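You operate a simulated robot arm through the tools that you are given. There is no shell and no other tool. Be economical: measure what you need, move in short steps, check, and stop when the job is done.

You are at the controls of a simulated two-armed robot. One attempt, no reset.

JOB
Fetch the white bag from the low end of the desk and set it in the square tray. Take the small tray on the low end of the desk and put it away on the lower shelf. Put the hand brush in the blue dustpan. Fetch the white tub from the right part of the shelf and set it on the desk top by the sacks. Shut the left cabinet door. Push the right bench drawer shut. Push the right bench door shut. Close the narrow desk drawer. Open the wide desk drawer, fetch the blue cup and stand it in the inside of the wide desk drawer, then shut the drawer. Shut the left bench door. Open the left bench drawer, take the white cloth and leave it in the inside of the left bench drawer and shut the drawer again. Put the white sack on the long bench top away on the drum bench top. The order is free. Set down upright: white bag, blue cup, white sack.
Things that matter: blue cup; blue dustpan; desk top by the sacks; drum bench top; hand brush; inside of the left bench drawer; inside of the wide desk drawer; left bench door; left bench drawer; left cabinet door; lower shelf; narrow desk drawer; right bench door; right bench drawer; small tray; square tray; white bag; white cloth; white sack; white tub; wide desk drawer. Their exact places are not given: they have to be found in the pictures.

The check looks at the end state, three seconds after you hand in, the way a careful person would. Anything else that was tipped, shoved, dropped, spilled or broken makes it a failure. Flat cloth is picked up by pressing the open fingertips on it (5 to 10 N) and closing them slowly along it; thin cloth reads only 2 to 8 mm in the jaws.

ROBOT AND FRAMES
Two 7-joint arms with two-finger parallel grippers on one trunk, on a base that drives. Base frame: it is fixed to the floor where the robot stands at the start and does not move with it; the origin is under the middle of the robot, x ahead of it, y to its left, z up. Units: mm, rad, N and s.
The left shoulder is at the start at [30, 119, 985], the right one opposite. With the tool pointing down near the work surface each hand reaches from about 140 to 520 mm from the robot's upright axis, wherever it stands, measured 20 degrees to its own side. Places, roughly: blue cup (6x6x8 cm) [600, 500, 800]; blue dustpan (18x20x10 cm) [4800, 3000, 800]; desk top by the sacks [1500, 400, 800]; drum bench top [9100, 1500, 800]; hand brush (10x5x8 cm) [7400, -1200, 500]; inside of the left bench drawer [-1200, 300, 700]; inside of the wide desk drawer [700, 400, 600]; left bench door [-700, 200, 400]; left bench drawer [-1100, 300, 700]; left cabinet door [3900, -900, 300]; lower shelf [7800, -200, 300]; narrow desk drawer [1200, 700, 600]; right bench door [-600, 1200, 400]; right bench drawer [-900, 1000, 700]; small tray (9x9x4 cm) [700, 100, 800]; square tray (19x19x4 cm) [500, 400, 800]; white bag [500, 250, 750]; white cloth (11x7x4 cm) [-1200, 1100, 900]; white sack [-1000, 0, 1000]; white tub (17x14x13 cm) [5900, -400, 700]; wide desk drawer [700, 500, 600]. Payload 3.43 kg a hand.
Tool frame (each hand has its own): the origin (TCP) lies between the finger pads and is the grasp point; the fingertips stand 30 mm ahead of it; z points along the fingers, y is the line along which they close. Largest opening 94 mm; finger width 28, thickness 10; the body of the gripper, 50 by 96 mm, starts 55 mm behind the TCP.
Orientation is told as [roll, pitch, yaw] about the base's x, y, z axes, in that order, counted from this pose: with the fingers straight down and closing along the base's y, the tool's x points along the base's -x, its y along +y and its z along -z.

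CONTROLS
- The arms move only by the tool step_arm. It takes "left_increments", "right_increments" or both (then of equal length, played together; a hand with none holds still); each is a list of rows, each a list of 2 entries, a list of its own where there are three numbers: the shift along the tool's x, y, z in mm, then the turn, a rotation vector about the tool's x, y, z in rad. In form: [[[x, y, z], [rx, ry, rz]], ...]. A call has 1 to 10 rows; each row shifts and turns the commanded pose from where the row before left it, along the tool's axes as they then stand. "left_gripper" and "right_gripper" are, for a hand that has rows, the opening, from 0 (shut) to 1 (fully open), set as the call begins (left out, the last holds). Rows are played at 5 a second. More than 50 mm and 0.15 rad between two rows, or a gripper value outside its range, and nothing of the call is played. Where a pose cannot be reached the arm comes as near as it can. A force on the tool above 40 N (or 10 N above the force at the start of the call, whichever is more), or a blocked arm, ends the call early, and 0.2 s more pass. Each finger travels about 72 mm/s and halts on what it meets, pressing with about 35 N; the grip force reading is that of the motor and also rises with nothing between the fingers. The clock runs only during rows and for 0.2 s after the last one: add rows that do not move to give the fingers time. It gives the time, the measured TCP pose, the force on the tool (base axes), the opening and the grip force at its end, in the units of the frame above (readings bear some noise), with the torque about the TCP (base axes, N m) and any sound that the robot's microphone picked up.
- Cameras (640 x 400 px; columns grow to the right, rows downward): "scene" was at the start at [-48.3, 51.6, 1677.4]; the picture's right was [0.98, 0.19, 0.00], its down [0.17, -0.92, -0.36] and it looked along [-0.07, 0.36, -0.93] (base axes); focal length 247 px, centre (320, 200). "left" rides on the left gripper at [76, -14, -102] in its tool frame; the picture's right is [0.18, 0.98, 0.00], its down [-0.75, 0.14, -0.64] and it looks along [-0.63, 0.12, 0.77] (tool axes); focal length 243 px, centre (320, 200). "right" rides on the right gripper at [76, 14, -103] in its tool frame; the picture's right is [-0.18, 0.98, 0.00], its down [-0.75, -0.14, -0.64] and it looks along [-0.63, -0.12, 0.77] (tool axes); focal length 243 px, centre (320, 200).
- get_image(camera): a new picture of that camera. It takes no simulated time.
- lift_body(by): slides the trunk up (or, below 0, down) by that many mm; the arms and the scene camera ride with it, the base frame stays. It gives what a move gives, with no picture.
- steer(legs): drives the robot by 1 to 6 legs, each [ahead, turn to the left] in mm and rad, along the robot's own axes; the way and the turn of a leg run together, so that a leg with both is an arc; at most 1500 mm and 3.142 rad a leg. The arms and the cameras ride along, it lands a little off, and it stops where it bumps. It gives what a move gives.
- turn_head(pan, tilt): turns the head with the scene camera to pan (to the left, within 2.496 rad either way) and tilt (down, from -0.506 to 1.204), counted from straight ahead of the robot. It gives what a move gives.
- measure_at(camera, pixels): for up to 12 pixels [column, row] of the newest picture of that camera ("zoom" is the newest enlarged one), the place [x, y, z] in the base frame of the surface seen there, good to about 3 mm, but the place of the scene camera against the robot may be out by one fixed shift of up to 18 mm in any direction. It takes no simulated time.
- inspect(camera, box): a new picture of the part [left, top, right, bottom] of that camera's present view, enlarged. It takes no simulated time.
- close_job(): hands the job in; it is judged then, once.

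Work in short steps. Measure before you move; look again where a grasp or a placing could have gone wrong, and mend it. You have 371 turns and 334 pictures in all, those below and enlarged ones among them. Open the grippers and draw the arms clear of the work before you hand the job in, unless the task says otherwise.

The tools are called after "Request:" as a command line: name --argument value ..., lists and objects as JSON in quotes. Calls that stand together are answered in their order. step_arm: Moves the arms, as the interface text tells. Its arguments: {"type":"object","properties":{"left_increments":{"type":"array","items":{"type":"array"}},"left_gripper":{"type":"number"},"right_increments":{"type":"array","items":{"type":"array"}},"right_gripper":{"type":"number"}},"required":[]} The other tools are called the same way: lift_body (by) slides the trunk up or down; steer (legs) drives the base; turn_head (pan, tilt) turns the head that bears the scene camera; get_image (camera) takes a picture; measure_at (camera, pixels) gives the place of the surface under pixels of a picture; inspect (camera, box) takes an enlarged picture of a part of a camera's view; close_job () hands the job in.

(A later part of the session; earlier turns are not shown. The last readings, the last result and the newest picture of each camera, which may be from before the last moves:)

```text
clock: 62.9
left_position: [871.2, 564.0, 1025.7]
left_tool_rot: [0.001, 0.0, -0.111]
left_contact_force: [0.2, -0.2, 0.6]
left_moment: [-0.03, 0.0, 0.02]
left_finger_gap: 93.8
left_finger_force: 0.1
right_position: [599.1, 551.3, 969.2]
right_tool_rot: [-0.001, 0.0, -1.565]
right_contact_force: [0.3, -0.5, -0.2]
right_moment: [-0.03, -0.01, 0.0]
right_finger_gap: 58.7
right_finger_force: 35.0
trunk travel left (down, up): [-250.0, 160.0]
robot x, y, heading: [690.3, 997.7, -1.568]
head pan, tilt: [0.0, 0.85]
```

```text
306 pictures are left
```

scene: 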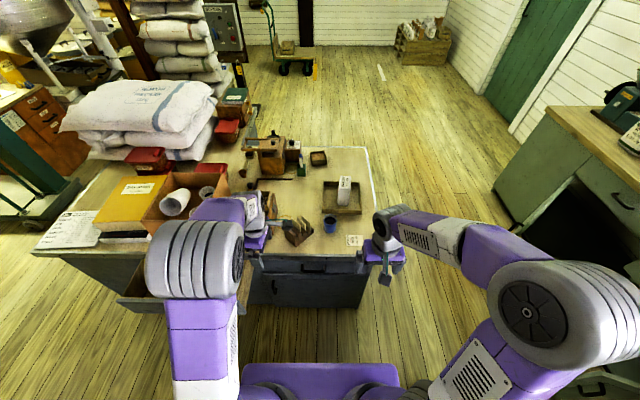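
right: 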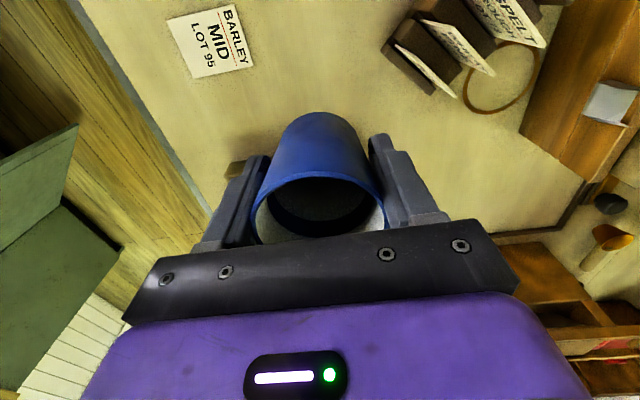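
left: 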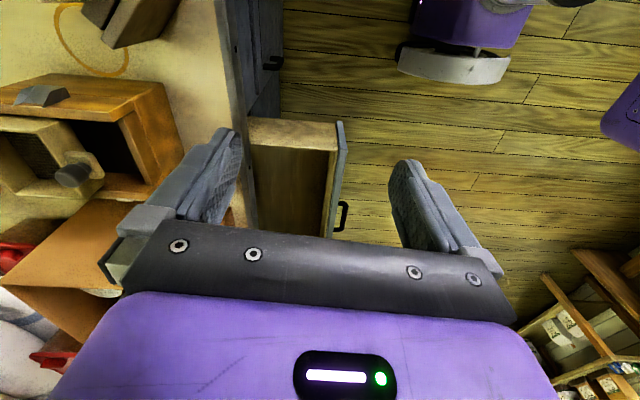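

Cup in hand. Back off 200, then turn the left hand horizontal (rx +1.57) for the drawer handle.

Request:
steer --legs '[[-230, 0]]'

Request:
step_arm --left_increments '[[[0, 0, 0], [0, 0, -0.11]], [[0, 0, 0], [0.145, 0, 0]], [[0, 0, 0], [0.145, 0, 0]], [[0, 0, 0], [0.145, 0, 0]], [[0, 0, 0], [0.145, 0, 0]], [[0, 0, 0], [0.145, 0, 0]], [[0, 0, 0], [0.145, 0, 0]], [[0, 0, 0], [0.145, 0, 0]], [[0, 0, 0], [0.145, 0, 0]], [[0, 0, 0], [0.145, 0, 0]]]'

Request:
step_arm --left_increments '[[[0, 0, 0], [0.145, 0, 0]], [[0, 0, 0], [0.121, 0, 0]]]'

Request:
get_image --camera "left"

```text
clock: 64.7
left_position: [870.7, 795.7, 1026.2]
left_tool_rot: [0.001, 0.0, -0.111]
left_contact_force: [0.4, 1.4, 0.4]
left_moment: [-0.02, 0.04, 0.01]
left_finger_gap: 94.1
left_finger_force: 0.1
right_position: [598.2, 783.6, 967.9]
right_tool_rot: [-0.001, -0.001, -1.568]
right_contact_force: [0.1, 1.3, 0.0]
right_moment: [0.0, -0.01, 0.0]
right_finger_gap: 58.5
right_finger_force: 35.2
trunk travel left (down, up): [-250.0, 160.0]
robot x, y, heading: [688.4, 1235.6, -1.566]
head pan, tilt: [0.0, 0.85]
```

```text
clock: 66.9
left_position: [869.9, 765.3, 1021.9]
left_tool_rot: [-1.306, 0.001, 0.0]
left_contact_force: [0.3, 0.0, 0.3]
left_moment: [-0.01, 0.0, 0.02]
left_finger_gap: 94.2
left_finger_force: 0.1
left hand out of reach, approached as far as the arm can: row 8, 9, 10
right_position: [598.3, 782.1, 967.9]
right_tool_rot: [0.0, 0.001, -1.568]
right_contact_force: [0.2, 0.3, -1.0]
right_moment: [0.03, -0.01, 0.02]
right_finger_gap: 58.4
right_finger_force: 35.5
trunk travel left (down, up): [-250.0, 160.0]
robot x, y, heading: [691.9, 1235.0, -1.563]
head pan, tilt: [0.0, 0.85]
```

```text
clock: 67.5
left_position: [869.4, 766.1, 1023.1]
left_tool_rot: [-1.574, 0.0, 0.001]
left_contact_force: [-0.2, -0.9, 1.0]
left_moment: [-0.01, -0.02, 0.01]
left_finger_gap: 94.1
left_finger_force: 0.1
right_position: [600.0, 783.4, 967.5]
right_tool_rot: [0.0, 0.001, -1.568]
right_contact_force: [-0.9, 0.0, -0.7]
right_moment: [0.04, -0.02, -0.03]
right_finger_gap: 58.3
right_finger_force: 35.2
trunk travel left (down, up): [-250.0, 160.0]
robot x, y, heading: [693.6, 1231.2, -1.568]
head pan, tilt: [0.0, 0.85]
```

```text
305 pictures are left
```

left: 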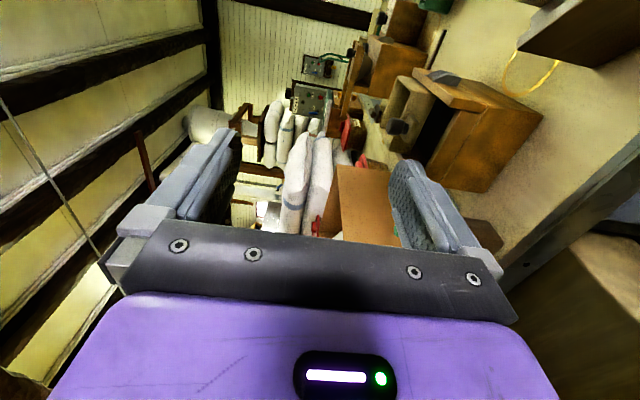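

Hand is horizontal. Back slightly, then go down and right to x≈695, z≈660.

Request:
step_arm --left_increments '[[[0, 0, -34], [0, 0, 0]], [[19, 40, 0], [0, 0, 0]], [[19, 40, 0], [0, 0, 0]], [[19, 40, 0], [0, 0, 0]], [[19, 40, 0], [0, 0, 0]], [[19, 40, 0], [0, 0, 0]], [[19, 40, 0], [0, 0, 0]], [[20, 40, 0], [0, 0, 0]], [[20, 40, 0], [0, 0, 0]], [[20, 42, 0], [0, 0, 0]]]'

Request:
get_image --camera "left"

```text
clock: 69.7
left_position: [712.2, 781.8, 680.0]
left_tool_rot: [-1.573, 0.0, -0.001]
left_contact_force: [-0.1, 0.5, 0.2]
left_moment: [-0.01, -0.04, 0.01]
left_finger_gap: 93.8
left_finger_force: 0.0
left hand out of reach, approached as far as the arm can: row 1, 10
right_position: [599.1, 783.5, 968.6]
right_tool_rot: [0.0, -0.001, -1.568]
right_contact_force: [0.4, -0.4, -0.3]
right_moment: [0.02, 0.03, 0.01]
right_finger_gap: 58.4
right_finger_force: 35.3
trunk travel left (down, up): [-250.0, 160.0]
robot x, y, heading: [691.4, 1231.6, -1.563]
head pan, tilt: [0.0, 0.85]
```

```text
304 pictures are left
```

left: 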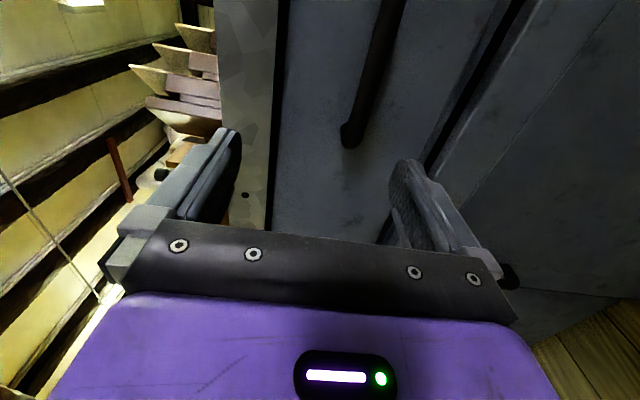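

The bar end is at (350,135). Lower the trunk 60 for more reach and measure the bar.

Request:
measure_at --camera "left" --pixels '[[350, 135], [372, 70], [395, 5], [360, 60], [385, 60], [300, 80], [290, 20]]'

Request:
lift_body --by -100

```text
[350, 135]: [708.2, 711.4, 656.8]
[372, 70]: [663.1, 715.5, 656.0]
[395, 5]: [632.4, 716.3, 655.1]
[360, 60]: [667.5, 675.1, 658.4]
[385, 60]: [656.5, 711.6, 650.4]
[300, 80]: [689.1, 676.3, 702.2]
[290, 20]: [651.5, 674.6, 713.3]
```

```text
clock: 71.0
left_position: [712.0, 781.5, 581.2]
left_tool_rot: [-1.574, -0.002, 0.0]
left_contact_force: [0.3, 0.3, 0.4]
left_moment: [0.01, -0.01, 0.01]
left_finger_gap: 94.2
left_finger_force: 0.1
right_position: [598.8, 782.8, 867.8]
right_tool_rot: [0.0, 0.0, -1.566]
right_contact_force: [-0.4, 0.5, 0.0]
right_moment: [-0.01, 0.02, 0.01]
right_finger_gap: 58.1
right_finger_force: 35.1
trunk travel left (down, up): [-150.0, 260.0]
robot x, y, heading: [690.3, 1236.0, -1.562]
head pan, tilt: [0.0, 0.85]
```

Bar centre z≈655. Raise the hand to z 655, x 675, then advance.

Request:
step_arm --left_increments '[[[18, -37, 0], [0, 0, 0]], [[19, -37, 0], [0, 0, 0]], [[0, 0, 0], [0, 0, 0]], [[0, 0, 20], [0, 0, 0]], [[0, 0, 20], [0, 0, 0]], [[0, 0, 20], [0, 0, 0]]]'

Request:
get_image --camera "left"

```text
clock: 72.4
left_position: [675.5, 720.4, 655.3]
left_tool_rot: [-1.573, -0.001, 0.001]
left_contact_force: [-0.1, -0.3, 0.8]
left_moment: [-0.02, -0.01, -0.01]
left_finger_gap: 93.8
left_finger_force: 0.1
right_position: [599.1, 783.0, 868.3]
right_tool_rot: [-0.001, -0.001, -1.568]
right_contact_force: [0.1, -0.7, -0.2]
right_moment: [-0.03, -0.01, -0.01]
right_finger_gap: 58.1
right_finger_force: 35.2
trunk travel left (down, up): [-150.0, 260.0]
robot x, y, heading: [693.0, 1235.3, -1.568]
head pan, tilt: [0.0, 0.85]
```

```text
303 pictures are left
```

left: 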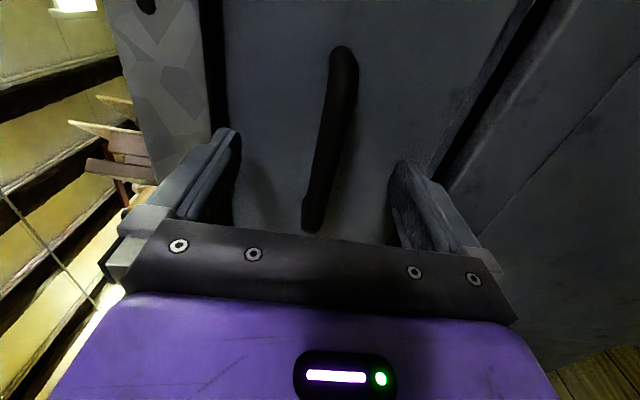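

Bar lies between the fingers. Advance 6 mm and close.

Request:
step_arm --left_increments '[[[0, 0, 6], [0, 0, 0]], [[0, 0, 0], [0, 0, 0]]]'

Request:
step_arm --left_increments '[[[0, 0, 0], [0, 0, 0]], [[0, 0, 0], [0, 0, 0]], [[0, 0, 0], [0, 0, 0]], [[0, 0, 0], [0, 0, 0]], [[0, 0, 0], [0, 0, 0]], [[0, 0, 0], [0, 0, 0]]]' --left_gripper 0

```text
clock: 73.0
left_position: [674.4, 715.6, 656.0]
left_tool_rot: [-1.572, -0.001, 0.002]
left_contact_force: [1.9, -0.2, -0.6]
left_moment: [-0.02, 0.01, -0.01]
left_finger_gap: 93.8
left_finger_force: 0.1
right_position: [598.5, 782.3, 867.8]
right_tool_rot: [-0.001, -0.001, -1.569]
right_contact_force: [0.8, 0.9, -0.6]
right_moment: [-0.02, 0.01, -0.01]
right_finger_gap: 58.2
right_finger_force: 35.3
trunk travel left (down, up): [-150.0, 260.0]
robot x, y, heading: [694.6, 1232.1, -1.568]
head pan, tilt: [0.0, 0.85]
```

```text
clock: 74.4
left_position: [674.3, 715.7, 653.4]
left_tool_rot: [-1.567, 0.0, 0.0]
left_contact_force: [0.9, 7.8, -10.8]
left_moment: [0.11, 0.05, -0.02]
left_finger_gap: 14.0
left_finger_force: 45.1
right_position: [599.2, 783.9, 867.5]
right_tool_rot: [-0.002, 0.0, -1.568]
right_contact_force: [0.0, 0.2, -0.4]
right_moment: [-0.01, 0.02, 0.01]
right_finger_gap: 58.1
right_finger_force: 35.2
trunk travel left (down, up): [-150.0, 260.0]
robot x, y, heading: [688.7, 1231.4, -1.568]
head pan, tilt: [0.0, 0.85]
```

Gripped (14 mm). Ease 2 mm down and pull by driving back 60 first to test.

Request:
step_arm --left_increments '[[[0, 2, 0], [0, 0, 0]]]'

Request:
steer --legs '[[-60, 0]]'

Request:
get_image --camera "scene"

```text
clock: 74.8
left_position: [674.7, 716.1, 653.2]
left_tool_rot: [-1.574, -0.001, 0.0]
left_contact_force: [-0.6, 11.6, -1.1]
left_moment: [0.09, -0.26, -0.23]
left_finger_gap: 13.5
left_finger_force: 45.0
right_position: [596.7, 783.1, 868.3]
right_tool_rot: [0.0, -0.001, -1.567]
right_contact_force: [0.1, -0.1, -0.6]
right_moment: [0.04, -0.01, -0.03]
right_finger_gap: 58.2
right_finger_force: 35.2
trunk travel left (down, up): [-150.0, 260.0]
robot x, y, heading: [694.7, 1233.4, -1.568]
head pan, tilt: [0.0, 0.85]
```

```text
clock: 75.8
left_position: [674.7, 776.9, 653.5]
left_tool_rot: [-1.575, 0.001, 0.001]
left_contact_force: [1.7, -0.9, 2.2]
left_moment: [-0.1, 0.02, 0.81]
left_finger_gap: 13.7
left_finger_force: 45.5
right_position: [597.7, 845.0, 868.4]
right_tool_rot: [0.001, -0.001, -1.57]
right_contact_force: [0.0, 0.2, -0.3]
right_moment: [-0.04, -0.01, -0.03]
right_finger_gap: 58.1
right_finger_force: 35.1
trunk travel left (down, up): [-150.0, 260.0]
robot x, y, heading: [692.2, 1294.0, -1.57]
head pan, tilt: [0.0, 0.85]
```

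```text
302 pictures are left
```

scene: 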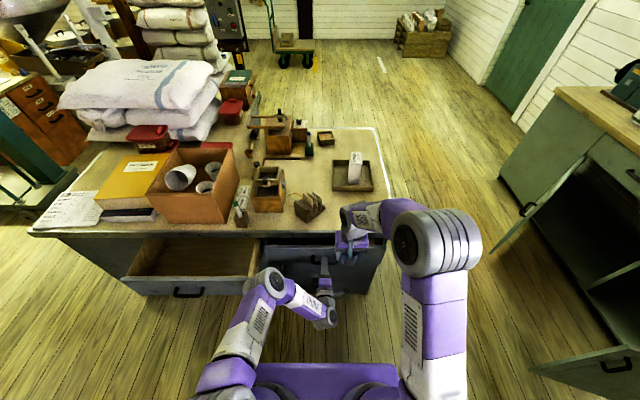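

Drawer moves with the hand. Pull 140 more.

Request:
steer --legs '[[-140, 0]]'

Request:
get_image --camera "scene"

Request:
inspect --camera "scene" --box '[200, 180, 400, 305]'

```text
clock: 77.1
left_position: [674.0, 913.4, 655.3]
left_tool_rot: [-1.574, -0.001, 0.002]
left_contact_force: [1.6, 0.0, 2.9]
left_moment: [-0.08, 0.02, 0.3]
left_finger_gap: 13.7
left_finger_force: 44.5
right_position: [597.8, 983.0, 867.9]
right_tool_rot: [0.001, 0.002, -1.568]
right_contact_force: [0.0, 0.4, -0.2]
right_moment: [-0.04, -0.02, 0.02]
right_finger_gap: 58.1
right_finger_force: 35.0
trunk travel left (down, up): [-150.0, 260.0]
robot x, y, heading: [692.3, 1430.6, -1.574]
head pan, tilt: [0.0, 0.85]
```

```text
301 pictures are left
```

scene: 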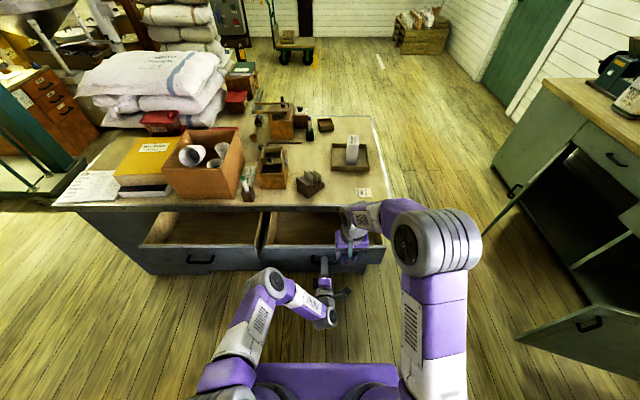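

```text
3.20 times, centred on (300, 242) of scene
```

zoom: 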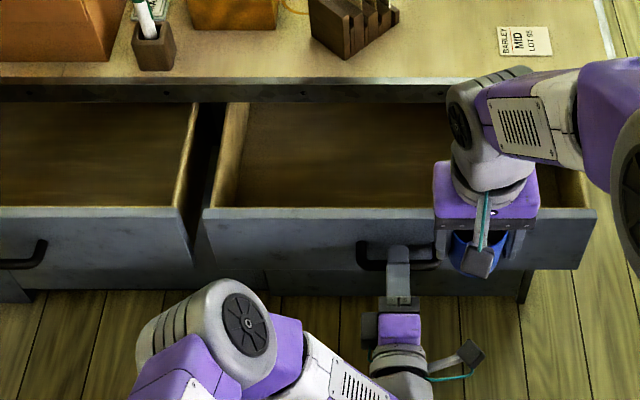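

Drawer is open ~197 mm. Release, back off, move left hand aside (+x) and up; measure drawer interior.

Request:
measure_at --camera "zoom" --pixels '[[300, 160], [420, 190], [300, 120], [400, 120], [280, 208], [570, 207], [235, 180], [330, 215], [300, 240]]'

Request:
step_arm --left_increments '[[[0, 0, 0], [0, 0, 0]], [[0, 0, 0], [0, 0, 0]], [[0, 0, -20], [0, 0, 0]], [[0, 0, -40], [0, 0, 0]], [[-40, 0, 0], [0, 0, 0]], [[-40, 0, 0], [0, 0, 0]], [[-40, -20, 0], [0, 0, 0]], [[-30, -45, 0], [0, 0, 0]], [[0, -45, 0], [0, 0, 0]], [[0, -45, 0], [0, 0, 0]]]' --left_gripper 1

Request:
get_image --camera "right"

```text
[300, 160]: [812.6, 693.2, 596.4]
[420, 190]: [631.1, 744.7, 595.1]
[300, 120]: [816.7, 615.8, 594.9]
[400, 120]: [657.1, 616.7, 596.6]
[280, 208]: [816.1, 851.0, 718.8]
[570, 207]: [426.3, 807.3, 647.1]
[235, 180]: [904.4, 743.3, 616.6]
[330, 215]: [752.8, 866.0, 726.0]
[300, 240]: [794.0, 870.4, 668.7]
```

```text
refused: row 8 steps farther than a row can; nothing moved
```

```text
299 pictures are left
```

right: 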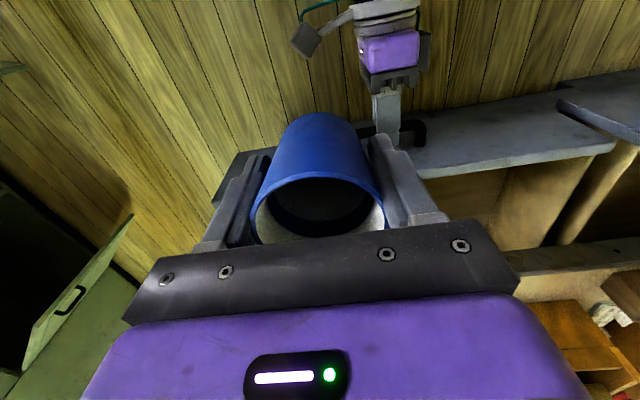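

Redo the release with smaller rows.

Request:
step_arm --left_increments '[[[0, 0, 0], [0, 0, 0]], [[0, 0, 0], [0, 0, 0]], [[0, 0, -20], [0, 0, 0]], [[0, 0, -40], [0, 0, 0]], [[-45, 0, 0], [0, 0, 0]], [[-45, 0, 0], [0, 0, 0]], [[-45, 0, 0], [0, 0, 0]], [[0, -45, 0], [0, 0, 0]], [[0, -45, 0], [0, 0, 0]], [[0, -45, 0], [0, 0, 0]]]' --left_gripper 1

Request:
step_arm --left_increments '[[[0, -45, 0], [0, 0, 0]], [[0, -45, 0], [0, 0, 0]], [[0, -45, 0], [0, 0, 0]]]'

Request:
get_image --camera "scene"

```text
clock: 79.3
left_position: [808.0, 975.1, 789.1]
left_tool_rot: [-1.574, 0.001, 0.0]
left_contact_force: [0.5, 0.0, 0.1]
left_moment: [-0.02, 0.0, 0.04]
left_finger_gap: 94.3
left_finger_force: 0.0
right_position: [597.5, 981.4, 868.0]
right_tool_rot: [0.0, 0.001, -1.569]
right_contact_force: [-0.2, 0.0, -0.5]
right_moment: [-0.03, 0.02, 0.0]
right_finger_gap: 58.1
right_finger_force: 34.6
trunk travel left (down, up): [-150.0, 260.0]
robot x, y, heading: [693.0, 1430.8, -1.565]
head pan, tilt: [0.0, 0.85]
```

```text
clock: 80.1
left_position: [809.3, 974.8, 923.1]
left_tool_rot: [-1.573, 0.0, -0.001]
left_contact_force: [0.0, 0.1, 0.4]
left_moment: [0.02, 0.0, 0.02]
left_finger_gap: 94.1
left_finger_force: 0.2
right_position: [597.5, 982.7, 868.5]
right_tool_rot: [0.0, -0.001, -1.57]
right_contact_force: [-0.2, 0.1, 0.4]
right_moment: [0.0, 0.01, 0.0]
right_finger_gap: 57.9
right_finger_force: 35.1
trunk travel left (down, up): [-150.0, 260.0]
robot x, y, heading: [693.2, 1432.3, -1.563]
head pan, tilt: [0.0, 0.85]
```

```text
298 pictures are left
```

scene: 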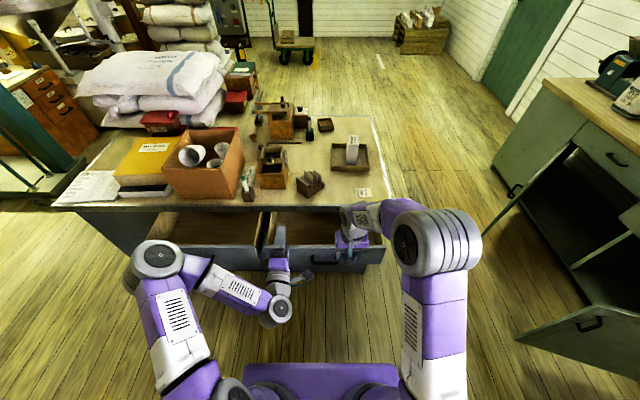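

Drive ahead 228 so the cup hangs over the drawer (y≈755).

Request:
steer --legs '[[228, 0]]'

Request:
get_image --camera "right"

```text
clock: 81.8
left_position: [806.9, 747.1, 920.3]
left_tool_rot: [-1.574, -0.001, -0.003]
left_contact_force: [-0.2, -1.2, -0.8]
left_moment: [0.01, -0.01, -0.01]
left_finger_gap: 94.0
left_finger_force: 0.2
right_position: [595.3, 755.4, 867.4]
right_tool_rot: [0.0, 0.001, -1.573]
right_contact_force: [-0.9, -0.4, 0.0]
right_moment: [0.02, -0.02, 0.0]
right_finger_gap: 58.1
right_finger_force: 34.6
trunk travel left (down, up): [-150.0, 260.0]
robot x, y, heading: [690.8, 1203.9, -1.568]
head pan, tilt: [0.0, 0.85]
```

```text
297 pictures are left
```

right: 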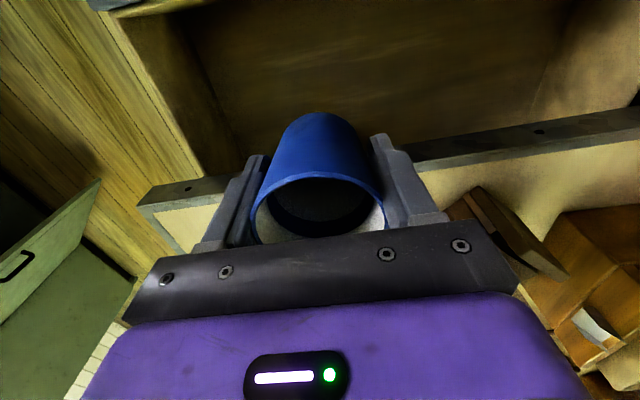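

Lower into the drawer: 228 mm down to TCP ≈639.

Request:
step_arm --right_increments '[[[4, 0, 20], [0, 0, 0]], [[0, 0, 40], [0, 0, 0]], [[0, 0, 40], [0, 0, 0]], [[0, 0, 40], [0, 0, 0]], [[0, 0, 40], [0, 0, 0]], [[0, 0, 30], [0, 0, 0]], [[0, 0, 10], [0, 0, 0]], [[0, 0, 6], [0, 0, 0]]]'

```text
clock: 83.6
left_position: [806.5, 748.1, 921.8]
left_tool_rot: [-1.575, 0.0, -0.005]
left_contact_force: [-0.1, 0.0, -0.4]
left_moment: [0.0, 0.0, -0.02]
left_finger_gap: 93.9
left_finger_force: 0.0
right_position: [595.6, 759.4, 641.8]
right_tool_rot: [0.001, 0.0, -1.575]
right_contact_force: [-0.6, 0.0, 0.0]
right_moment: [0.04, 0.02, -0.01]
right_finger_gap: 58.3
right_finger_force: 35.2
trunk travel left (down, up): [-150.0, 260.0]
robot x, y, heading: [693.5, 1206.4, -1.572]
head pan, tilt: [0.0, 0.85]
```

Request:
step_arm --right_increments '[[[0, 0, 3], [0, 0, 0]], [[0, 0, 2], [0, 0, 0]], [[0, 0, 2], [0, 0, 0]]]'

```text
clock: 84.4
left_position: [807.0, 748.1, 922.3]
left_tool_rot: [-1.575, -0.001, -0.004]
left_contact_force: [0.2, -0.1, 0.5]
left_moment: [0.02, -0.02, 0.03]
left_finger_gap: 93.9
left_finger_force: 0.0
right_position: [595.1, 760.4, 635.1]
right_tool_rot: [0.001, -0.001, -1.576]
right_contact_force: [0.4, -0.3, -0.5]
right_moment: [-0.01, 0.01, 0.01]
right_finger_gap: 58.2
right_finger_force: 35.3
trunk travel left (down, up): [-150.0, 260.0]
robot x, y, heading: [691.2, 1207.8, -1.573]
head pan, tilt: [0.0, 0.85]
```

No contact yet; creep down more.

Request:
step_arm --right_increments '[[[0, 0, 2], [0, 0, 0]], [[0, 0, 2], [0, 0, 0]], [[0, 0, 2], [0, 0, 0]]]'

Request:
get_image --camera "right"

```text
clock: 85.2
left_position: [806.6, 748.0, 922.5]
left_tool_rot: [-1.575, -0.001, -0.002]
left_contact_force: [0.5, 0.3, 0.3]
left_moment: [0.0, -0.02, -0.05]
left_finger_gap: 93.8
left_finger_force: 0.0
right_position: [597.0, 759.6, 629.1]
right_tool_rot: [0.0, 0.001, -1.572]
right_contact_force: [-1.0, 0.5, 0.0]
right_moment: [0.02, 0.02, 0.02]
right_finger_gap: 58.1
right_finger_force: 34.5
trunk travel left (down, up): [-150.0, 260.0]
robot x, y, heading: [694.4, 1205.6, -1.572]
head pan, tilt: [0.0, 0.85]
```

```text
296 pictures are left
```

right: 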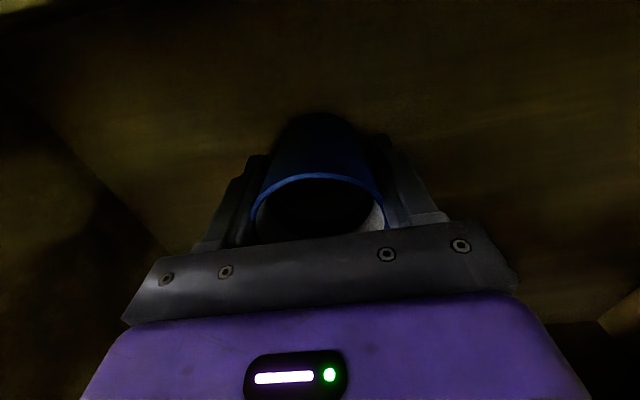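

Measure the drawer floor with the right camera.

Request:
measure_at --camera "right" --pixels '[[320, 60], [250, 120], [420, 110], [200, 100], [300, 130]]'

```text
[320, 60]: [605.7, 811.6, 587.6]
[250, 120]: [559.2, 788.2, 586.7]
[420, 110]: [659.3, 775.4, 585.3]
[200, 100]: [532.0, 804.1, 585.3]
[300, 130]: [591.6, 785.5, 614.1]
```

Floor is 586, so ~2 mm left. Lower and release.

Request:
step_arm --right_increments '[[[0, 0, 1.5], [0, 0, 0]], [[0, 0, 1], [0, 0, 0]], [[0, 0, 1], [0, 0, 0]]]'

```text
clock: 86.0
left_position: [807.4, 748.4, 923.2]
left_tool_rot: [-1.576, 0.0, -0.002]
left_contact_force: [0.2, 0.4, 0.8]
left_moment: [-0.03, 0.0, 0.02]
left_finger_gap: 94.0
left_finger_force: 0.1
right_position: [596.3, 758.6, 627.6]
right_tool_rot: [0.001, -0.004, -1.575]
right_contact_force: [-0.6, -0.1, 23.8]
right_moment: [0.1, -0.01, -0.1]
right_finger_gap: 58.1
right_finger_force: 35.4
trunk travel left (down, up): [-150.0, 260.0]
robot x, y, heading: [691.1, 1205.8, -1.577]
head pan, tilt: [0.0, 0.85]
```

Contact (24 N). Ease up 1 mm, open, and rise clear.

Request:
step_arm --right_increments '[[[0, 0, -1.5], [0, 0, 0]], [[0, 0, 0], [0, 0, 0]]]'

Request:
step_arm --right_increments '[[[0, 0, 0], [0, 0, 0]], [[0, 0, 0], [0, 0, 0]], [[0, 0, 0], [0, 0, 0]], [[0, 0, -20], [0, 0, 0]], [[0, 0, -40], [0, 0, 0]], [[0, 0, -40], [0, 0, 0]], [[0, 0, -40], [0, 0, 0]], [[0, 0, -40], [0, 0, 0]], [[0, 0, -40], [0, 0, 0]]]' --right_gripper 1

Request:
get_image --camera "right"

```text
clock: 86.6
left_position: [806.9, 748.9, 922.2]
left_tool_rot: [-1.573, -0.001, -0.001]
left_contact_force: [0.3, 0.9, 0.1]
left_moment: [0.01, -0.02, 0.0]
left_finger_gap: 93.9
left_finger_force: 0.1
right_position: [596.4, 761.0, 627.0]
right_tool_rot: [0.001, 0.001, -1.572]
right_contact_force: [2.1, -1.0, 15.3]
right_moment: [-0.17, -0.11, 0.01]
right_finger_gap: 58.0
right_finger_force: 34.8
trunk travel left (down, up): [-150.0, 260.0]
robot x, y, heading: [689.7, 1207.4, -1.572]
head pan, tilt: [0.0, 0.85]
```

```text
clock: 88.6
left_position: [806.9, 748.5, 921.1]
left_tool_rot: [-1.575, 0.001, -0.004]
left_contact_force: [0.3, 0.3, -1.0]
left_moment: [0.0, 0.02, 0.02]
left_finger_gap: 94.0
left_finger_force: 0.0
right_position: [596.1, 758.7, 847.2]
right_tool_rot: [0.0, 0.001, -1.571]
right_contact_force: [-0.2, 0.1, -0.1]
right_moment: [-0.02, -0.02, -0.04]
right_finger_gap: 94.0
right_finger_force: 0.1
trunk travel left (down, up): [-150.0, 260.0]
robot x, y, heading: [691.2, 1204.8, -1.574]
head pan, tilt: [0.0, 0.85]
```

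```text
295 pictures are left
```

right: 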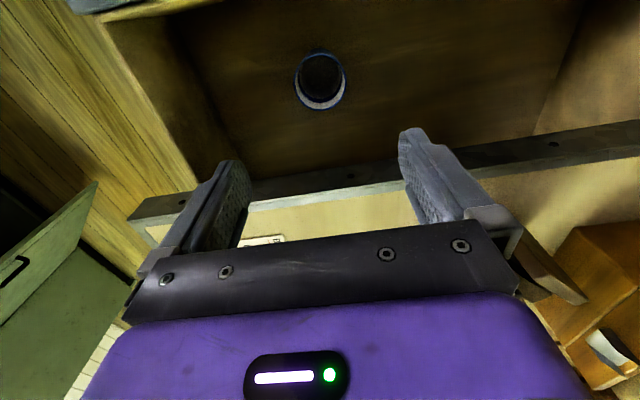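

Cup stands in the drawer. Back off 190 and bring the left hand, closed, to (672, z 700) to push the front shut.

Request:
steer --legs '[[-190, 0]]'

Request:
step_arm --left_increments '[[[0, 37, 0], [0, 0, 0]], [[0, 37, 0], [0, 0, 0]], [[0, 37, 0], [0, 0, 0]], [[0, 37, 0], [0, 0, 0]], [[0, 37, 0], [0, 0, 0]], [[0, 37, 0], [0, 0, 0]], [[45, 0, 0], [0, 0, 0]], [[45, 0, 0], [0, 0, 0]], [[45, 0, 0], [0, 0, 0]]]' --left_gripper 0

Request:
get_image --camera "left"

```text
clock: 90.2
left_position: [808.5, 939.5, 922.7]
left_tool_rot: [-1.573, 0.0, -0.004]
left_contact_force: [-0.9, 0.2, -0.2]
left_moment: [0.02, 0.02, 0.02]
left_finger_gap: 94.1
left_finger_force: 0.0
right_position: [595.8, 949.6, 846.1]
right_tool_rot: [0.0, -0.001, -1.572]
right_contact_force: [-0.1, -0.7, -0.1]
right_moment: [-0.02, 0.02, 0.01]
right_finger_gap: 94.2
right_finger_force: 0.1
trunk travel left (down, up): [-150.0, 260.0]
robot x, y, heading: [689.6, 1398.4, -1.576]
head pan, tilt: [0.0, 0.85]
```

```text
clock: 92.2
left_position: [670.8, 939.7, 703.7]
left_tool_rot: [-1.573, -0.001, -0.002]
left_contact_force: [0.3, 0.6, 0.2]
left_moment: [0.0, -0.01, 0.03]
left_finger_gap: 0.0
left_finger_force: 33.4
right_position: [596.8, 949.1, 846.2]
right_tool_rot: [0.001, 0.0, -1.572]
right_contact_force: [-0.8, 0.1, 0.4]
right_moment: [-0.02, -0.06, -0.03]
right_finger_gap: 94.2
right_finger_force: 0.0
trunk travel left (down, up): [-150.0, 260.0]
robot x, y, heading: [695.3, 1397.0, -1.566]
head pan, tilt: [0.0, 0.85]
```

```text
294 pictures are left
```

left: 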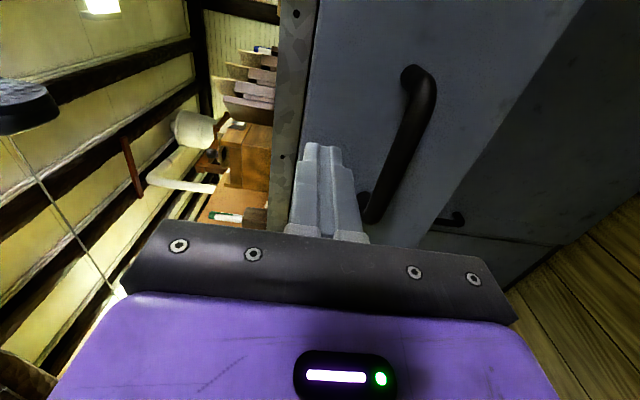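

Lower 12 mm then drive ahead pushing the drawer.

Request:
step_arm --left_increments '[[[0, 12, 0], [0, 0, 0]]]'

Request:
steer --legs '[[120, 0]]'

Request:
steer --legs '[[90, 0]]'

Request:
get_image --camera "scene"

```text
clock: 92.6
left_position: [672.1, 939.0, 689.8]
left_tool_rot: [-1.576, 0.0, -0.004]
left_contact_force: [0.7, -0.2, 0.1]
left_moment: [0.01, -0.02, -0.01]
left_finger_gap: 0.0
left_finger_force: 32.8
right_position: [595.5, 947.8, 846.1]
right_tool_rot: [-0.001, -0.001, -1.573]
right_contact_force: [0.1, 0.6, 0.1]
right_moment: [0.01, -0.03, 0.03]
right_finger_gap: 94.1
right_finger_force: 0.0
trunk travel left (down, up): [-150.0, 260.0]
robot x, y, heading: [691.4, 1397.1, -1.57]
head pan, tilt: [0.0, 0.85]
```

```text
clock: 93.8
left_position: [670.4, 820.7, 689.9]
left_tool_rot: [-1.573, -0.002, -0.004]
left_contact_force: [-0.7, 0.4, -0.2]
left_moment: [-0.02, 0.04, 0.0]
left_finger_gap: 0.1
left_finger_force: 32.8
right_position: [595.3, 831.5, 846.0]
right_tool_rot: [0.0, 0.002, -1.574]
right_contact_force: [0.1, 0.4, -0.4]
right_moment: [0.05, 0.02, -0.01]
right_finger_gap: 94.0
right_finger_force: 0.1
trunk travel left (down, up): [-150.0, 260.0]
robot x, y, heading: [694.7, 1277.2, -1.573]
head pan, tilt: [0.0, 0.85]
```

```text
clock: 94.9
left_position: [670.4, 730.9, 688.8]
left_tool_rot: [-1.572, 0.001, -0.006]
left_contact_force: [-0.1, 0.3, 0.1]
left_moment: [-0.03, -0.02, -0.03]
left_finger_gap: 0.2
left_finger_force: 33.3
right_position: [594.8, 741.2, 845.3]
right_tool_rot: [-0.001, 0.001, -1.577]
right_contact_force: [-0.6, 0.7, -0.7]
right_moment: [0.01, 0.02, 0.02]
right_finger_gap: 94.1
right_finger_force: 0.1
trunk travel left (down, up): [-150.0, 260.0]
robot x, y, heading: [690.6, 1189.3, -1.579]
head pan, tilt: [0.0, 0.85]
```

```text
293 pictures are left
```

scene: 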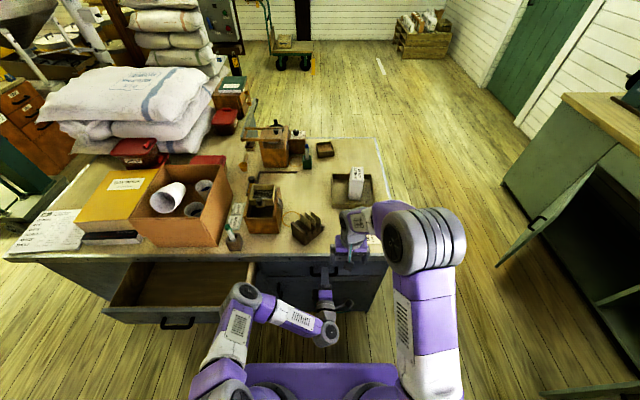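

About 26 mm remain; push with the arm until it stops.

Request:
step_arm --left_increments '[[[0, 0, 8], [0, 0, 0]], [[0, 0, 8], [0, 0, 0]], [[0, 0, 6], [0, 0, 0]], [[0, 0, 4], [0, 0, 0]], [[0, 0, 4], [0, 0, 0]], [[0, 0, 4], [0, 0, 0]]]'

Request:
get_image --camera "left"

```text
clock: 96.2
left_position: [669.3, 705.6, 690.6]
left_tool_rot: [-1.572, 0.003, -0.006]
left_contact_force: [3.7, 14.9, 9.2]
left_moment: [-0.25, -0.08, 0.32]
left_finger_gap: 0.0
left_finger_force: 32.7
right_position: [594.7, 743.2, 847.6]
right_tool_rot: [0.0, 0.0, -1.575]
right_contact_force: [-0.5, 0.3, -0.2]
right_moment: [0.01, -0.01, 0.0]
right_finger_gap: 94.3
right_finger_force: 0.1
trunk travel left (down, up): [-150.0, 260.0]
robot x, y, heading: [693.1, 1190.0, -1.579]
head pan, tilt: [0.0, 0.85]
stopped in row 6 (left hand): the force on the tool passed its limit at 45 N (the readings are from after the stop); the commanded pose is now the measured one
```

```text
292 pictures are left
```

left: 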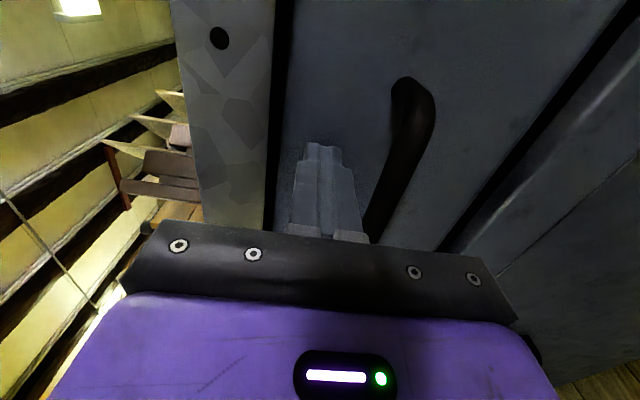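

Wide drawer is shut. Back off, shift along to x≈1155 to push the narrow drawer.

Request:
steer --legs '[[-260, 0], [0, 1.577], [450, 0], [0, -1.571]]'

Request:
get_image --camera "left"

Request:
get_image --camera "scene"

```text
clock: 108.1
left_position: [1098.7, 954.1, 687.1]
left_tool_rot: [-1.568, 0.0, -0.054]
left_contact_force: [-0.1, 0.1, -0.1]
left_moment: [-0.01, 0.02, -0.03]
left_finger_gap: 0.3
left_finger_force: 32.7
right_position: [1024.4, 994.5, 847.1]
right_tool_rot: [0.0, 0.0, -1.621]
right_contact_force: [1.0, 0.6, 0.0]
right_moment: [0.02, 0.0, -0.01]
right_finger_gap: 94.0
right_finger_force: 0.0
trunk travel left (down, up): [-150.0, 260.0]
robot x, y, heading: [1140.9, 1437.2, -1.626]
head pan, tilt: [0.0, 0.85]
```

```text
291 pictures are left
```

left: 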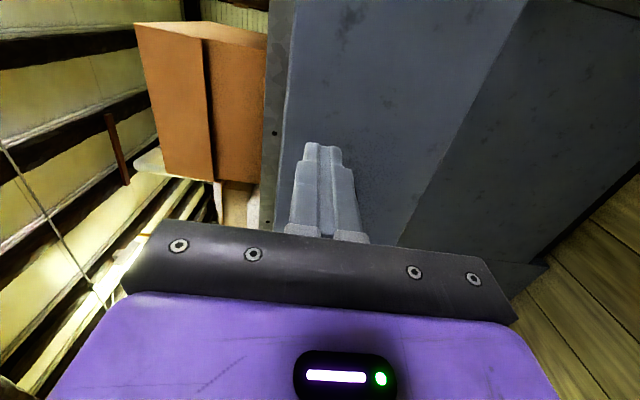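

```text
290 pictures are left
```

scene: 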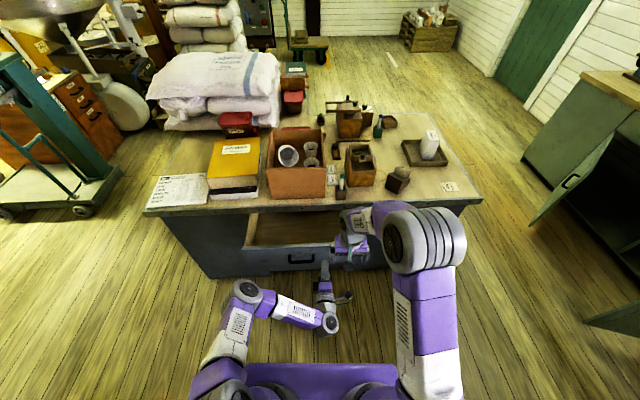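

Correct heading +0.055 and push: drive ahead 205, then finish with the arm.

Request:
steer --legs '[[0, 0.055], [200, 0]]'

Request:
step_arm --left_increments '[[[0, 0, 10], [0, 0, 0]], [[0, 0, 10], [0, 0, 0]], [[0, 0, 10], [0, 0, 0]], [[0, 0, 8], [0, 0, 0]], [[0, 0, 6], [0, 0, 0]], [[0, 0, 5], [0, 0, 0]], [[0, 0, 5], [0, 0, 0]], [[0, 0, 5], [0, 0, 0]]]'

Request:
get_image --camera "scene"

```text
clock: 110.1
left_position: [1126.4, 753.4, 687.0]
left_tool_rot: [-1.571, 0.0, 0.001]
left_contact_force: [0.1, 0.1, 0.1]
left_moment: [-0.03, -0.01, 0.03]
left_finger_gap: 0.0
left_finger_force: 33.1
right_position: [1049.4, 791.6, 847.0]
right_tool_rot: [0.002, 0.002, -1.565]
right_contact_force: [0.8, -0.6, -0.4]
right_moment: [0.02, -0.03, -0.05]
right_finger_gap: 94.2
right_finger_force: 0.1
trunk travel left (down, up): [-150.0, 260.0]
robot x, y, heading: [1145.7, 1239.0, -1.565]
head pan, tilt: [0.0, 0.85]
```

```text
clock: 111.8
left_position: [1126.1, 705.7, 687.9]
left_tool_rot: [-1.569, 0.001, 0.001]
left_contact_force: [6.0, 17.7, 9.3]
left_moment: [-0.37, 0.19, -0.07]
left_finger_gap: 0.0
left_finger_force: 33.1
right_position: [1052.6, 794.6, 847.3]
right_tool_rot: [-0.001, -0.002, -1.564]
right_contact_force: [-0.6, -0.5, -1.5]
right_moment: [-0.03, 0.0, -0.01]
right_finger_gap: 93.9
right_finger_force: 0.3
trunk travel left (down, up): [-150.0, 260.0]
robot x, y, heading: [1149.5, 1242.5, -1.561]
head pan, tilt: [0.0, 0.85]
stopped in row 8 (left hand): the force on the tool passed its limit at 47 N (the readings are from after the stop); the commanded pose is now the measured one
```

```text
289 pictures are left
```

scene: 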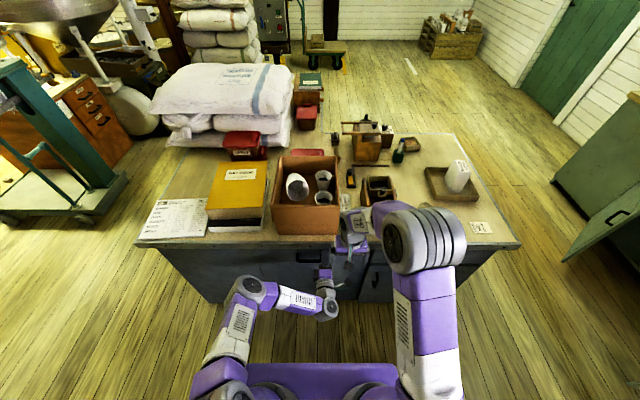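

Both desk drawers shut. Back off, turn toward the bench (heading π), and meanwhile make the right hand horizontal too (rz +1.57, then rx −1.57).

Request:
steer --legs '[[-160, 0], [0, -1.58], [1100, 0]]'

Request:
step_arm --right_increments '[[[0, 0, 0], [0, 0, 0.143]], [[0, 0, 0], [0, 0, 0.143]], [[0, 0, 0], [0, 0, 0.143]], [[0, 0, 0], [0, 0, 0.143]], [[0, 0, 0], [0, 0, 0.143]], [[0, 0, 0], [0, 0, 0.143]], [[0, 0, 0], [0, 0, 0.143]], [[0, 0, 0], [0, 0, 0.143]], [[0, 0, 0], [0, 0, 0.143]], [[0, 0, 0], [0, 0, 0.143]]]' --right_gripper 0

Request:
step_arm --right_increments '[[[0, 0, 0], [0, 0, 0.141]], [[0, 0, 0], [-0.145, 0, 0]], [[0, 0, 0], [-0.145, 0, 0]], [[0, 0, 0], [-0.145, 0, 0]], [[0, 0, 0], [-0.145, 0, 0]], [[0, 0, 0], [-0.145, 0, 0]], [[0, 0, 0], [-0.145, 0, 0]], [[0, 0, 0], [-0.145, 0, 0]], [[0, 0, 0], [-0.145, 0, 0]], [[0, 0, 0], [-0.145, 0, 0]]]'

Request:
step_arm --right_increments '[[[0, 0, 0], [-0.145, 0, 0]], [[0, 0, 0], [-0.121, 0, 0]]]'

Request:
turn_head --pan 0.0 --tilt 0.6

Request:
get_image --camera "scene"

```text
clock: 122.2
left_position: [-470.3, 1456.9, 685.2]
left_tool_rot: [-1.564, 0.0, -1.605]
left_contact_force: [0.1, -0.3, 0.6]
left_moment: [0.0, 0.0, 0.02]
left_finger_gap: 0.0
left_finger_force: 33.1
right_position: [-378.8, 1529.6, 847.1]
right_tool_rot: [0.0, 0.001, 3.112]
right_contact_force: [1.3, 0.3, 0.7]
right_moment: [-0.01, 0.01, 0.0]
right_finger_gap: 94.0
right_finger_force: 0.0
trunk travel left (down, up): [-150.0, 260.0]
robot x, y, heading: [65.4, 1420.7, 3.108]
head pan, tilt: [0.0, 0.85]
```

```text
clock: 124.3
left_position: [-468.5, 1456.5, 685.3]
left_tool_rot: [-1.565, 0.0, -1.605]
left_contact_force: [-0.2, -1.1, 0.4]
left_moment: [0.0, -0.02, -0.03]
left_finger_gap: 0.0
left_finger_force: 33.0
right_position: [-377.2, 1529.5, 846.9]
right_tool_rot: [0.0, 0.0, 1.682]
right_contact_force: [-0.4, 0.2, 0.0]
right_moment: [-0.01, -0.04, 0.01]
right_finger_gap: 0.0
right_finger_force: 32.8
trunk travel left (down, up): [-150.0, 260.0]
robot x, y, heading: [63.2, 1419.8, 3.114]
head pan, tilt: [0.0, 0.85]
```

```text
clock: 126.5
left_position: [-470.2, 1457.1, 686.0]
left_tool_rot: [-1.564, 0.0, -1.606]
left_contact_force: [0.0, 1.2, -1.0]
left_moment: [0.0, 0.02, 0.01]
left_finger_gap: 0.2
left_finger_force: 33.3
right_position: [-379.0, 1529.5, 846.0]
right_tool_rot: [1.307, 0.002, 1.541]
right_contact_force: [-0.1, -0.1, 0.4]
right_moment: [0.0, 0.01, 0.0]
right_finger_gap: 0.0
right_finger_force: 32.9
trunk travel left (down, up): [-150.0, 260.0]
robot x, y, heading: [66.1, 1421.6, 3.111]
head pan, tilt: [0.0, 0.85]
```

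```text
clock: 127.2
left_position: [-469.0, 1456.3, 684.8]
left_tool_rot: [-1.564, 0.0, -1.606]
left_contact_force: [-0.7, 0.0, -0.1]
left_moment: [-0.01, 0.0, -0.02]
left_finger_gap: 0.0
left_finger_force: 32.8
right_position: [-378.2, 1529.2, 846.8]
right_tool_rot: [1.572, -0.002, 1.542]
right_contact_force: [-0.3, -0.9, -0.9]
right_moment: [-0.02, 0.03, 0.02]
right_finger_gap: 0.0
right_finger_force: 33.1
trunk travel left (down, up): [-150.0, 260.0]
robot x, y, heading: [67.7, 1418.7, 3.113]
head pan, tilt: [0.0, 0.85]
```

```text
clock: 127.9
left_position: [-469.1, 1456.9, 686.1]
left_tool_rot: [-1.564, 0.0, -1.606]
left_contact_force: [-0.1, -0.2, 0.1]
left_moment: [-0.04, -0.01, 0.01]
left_finger_gap: 0.0
left_finger_force: 33.0
right_position: [-377.2, 1529.1, 846.5]
right_tool_rot: [1.571, 0.0, 1.541]
right_contact_force: [-0.4, 0.4, 0.2]
right_moment: [0.03, -0.01, -0.02]
right_finger_gap: 0.1
right_finger_force: 33.4
trunk travel left (down, up): [-150.0, 260.0]
robot x, y, heading: [66.7, 1419.2, 3.11]
head pan, tilt: [0.0, 0.6]
```

```text
288 pictures are left
```

scene: 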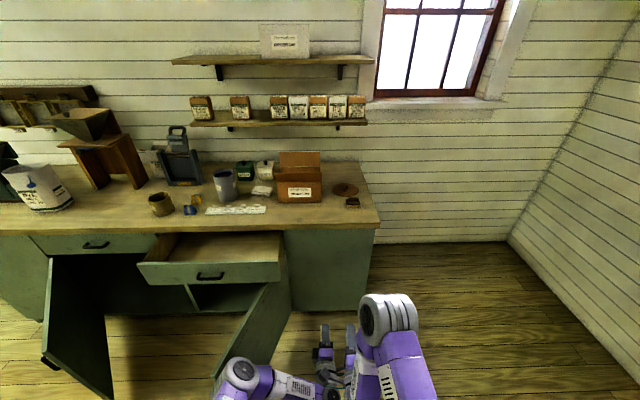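

Enlarge the bench right part.

Request:
inspect --camera "scene" --box '[120, 130, 400, 305]'

Request:
measure_at --camera "scene" --pixels '[[139, 264], [281, 261], [280, 279], [147, 284], [210, 277], [262, 190], [255, 186], [271, 193], [286, 282], [265, 290], [230, 360], [378, 222]]'

```text
2.29 times, centred on (260, 218) of scene
```

zoom: 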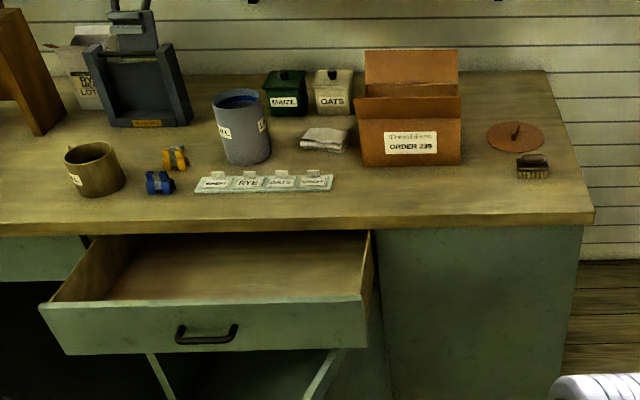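

```text
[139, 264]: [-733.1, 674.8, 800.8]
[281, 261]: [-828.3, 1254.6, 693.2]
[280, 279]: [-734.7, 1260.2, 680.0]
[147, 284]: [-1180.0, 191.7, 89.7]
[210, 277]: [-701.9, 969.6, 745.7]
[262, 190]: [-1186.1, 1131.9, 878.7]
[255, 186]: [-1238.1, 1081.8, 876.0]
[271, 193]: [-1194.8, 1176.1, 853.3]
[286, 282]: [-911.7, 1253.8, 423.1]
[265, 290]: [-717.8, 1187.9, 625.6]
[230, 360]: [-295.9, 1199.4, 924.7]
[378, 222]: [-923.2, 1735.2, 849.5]
```

Drawer front: x −733, y 675–1257, z ~670–790, centre y≈966. Reposition to about (0,740) facing the bench.

Request:
steer --legs '[[70, 0], [0, 1.602], [680, 0], [0, -1.571]]'

Request:
step_arm --right_increments '[[[-40, -40, 0], [0, 0, 0]], [[-40, -39, 0], [0, 0, 0]], [[0, 0, 0], [0, 0, 0]]]'

Request:
get_image --camera "scene"

```text
clock: 140.0
left_position: [-549.0, 779.8, 685.4]
left_tool_rot: [-1.563, 0.001, -1.607]
left_contact_force: [0.9, -0.7, 0.2]
left_moment: [-0.02, -0.03, -0.02]
left_finger_gap: 0.0
left_finger_force: 32.9
right_position: [-457.7, 853.1, 847.7]
right_tool_rot: [1.572, 0.0, 1.537]
right_contact_force: [0.5, 0.2, -0.1]
right_moment: [-0.03, 0.0, 0.01]
right_finger_gap: 0.2
right_finger_force: 32.7
trunk travel left (down, up): [-150.0, 260.0]
robot x, y, heading: [-10.1, 739.8, 3.11]
head pan, tilt: [0.0, 0.6]
```

```text
refused: row 1 steps farther than a row can; nothing moved
```

```text
286 pictures are left
```

scene: 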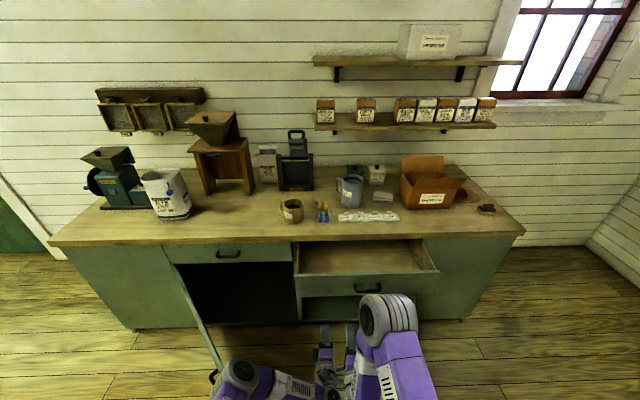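

The left hand sticks out further; retract it and place the right hand.

Request:
step_arm --left_increments '[[[-30, 0, -35], [0, 0, 0]], [[-30, 0, -35], [0, 0, 0]], [[-30, 0, -35], [0, 0, 0]], [[0, 0, -20], [0, 0, 0]]]' --right_increments '[[[-30, -26, 0], [0, 0, 0]], [[-30, -26, 0], [0, 0, 0]], [[-30, -26, 0], [0, 0, 0]], [[0, 0, 0], [0, 0, 0]]]'

Request:
get_image --camera "right"

Request:
get_image --camera "left"

```text
clock: 141.0
left_position: [-427.1, 685.7, 685.3]
left_tool_rot: [-1.563, 0.0, -1.608]
left_contact_force: [-0.5, -0.4, 0.7]
left_moment: [0.01, 0.0, 0.02]
left_finger_gap: 0.1
left_finger_force: 32.9
right_position: [-451.6, 943.9, 768.8]
right_tool_rot: [1.572, 0.001, 1.539]
right_contact_force: [0.1, 0.3, 0.1]
right_moment: [-0.03, -0.04, -0.01]
right_finger_gap: 0.0
right_finger_force: 33.2
trunk travel left (down, up): [-150.0, 260.0]
robot x, y, heading: [-10.2, 739.4, 3.11]
head pan, tilt: [0.0, 0.6]
```

```text
285 pictures are left
```

right: 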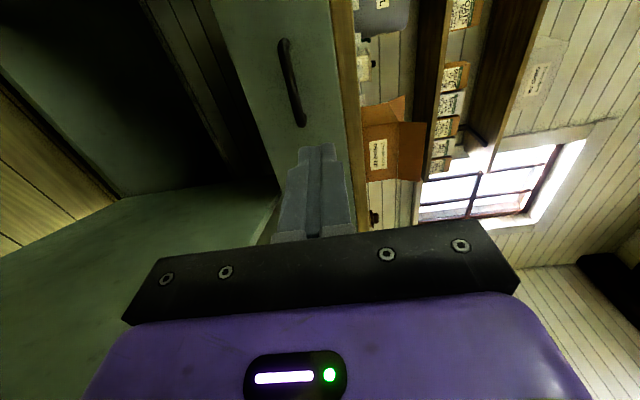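

```text
284 pictures are left
```

left: 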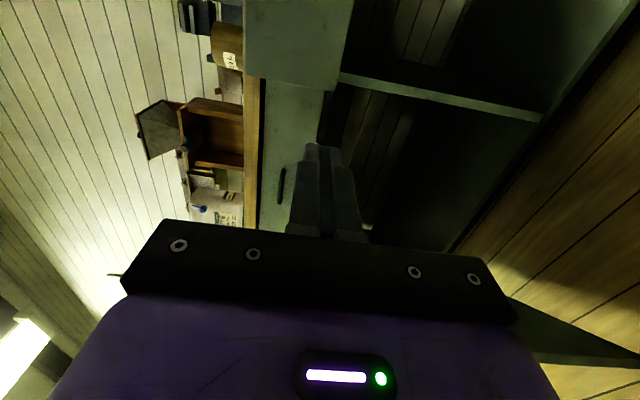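

Measure drawer front in the right view.

Request:
measure_at --camera "right" --pixels '[[290, 80], [255, 80], [330, 60], [340, 150], [310, 120], [270, 190], [230, 230]]'

```text
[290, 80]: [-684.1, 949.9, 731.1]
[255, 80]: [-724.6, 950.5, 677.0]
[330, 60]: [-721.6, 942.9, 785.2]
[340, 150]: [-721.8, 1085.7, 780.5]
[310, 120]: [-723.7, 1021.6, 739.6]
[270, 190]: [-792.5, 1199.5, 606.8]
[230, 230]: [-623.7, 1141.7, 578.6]
```

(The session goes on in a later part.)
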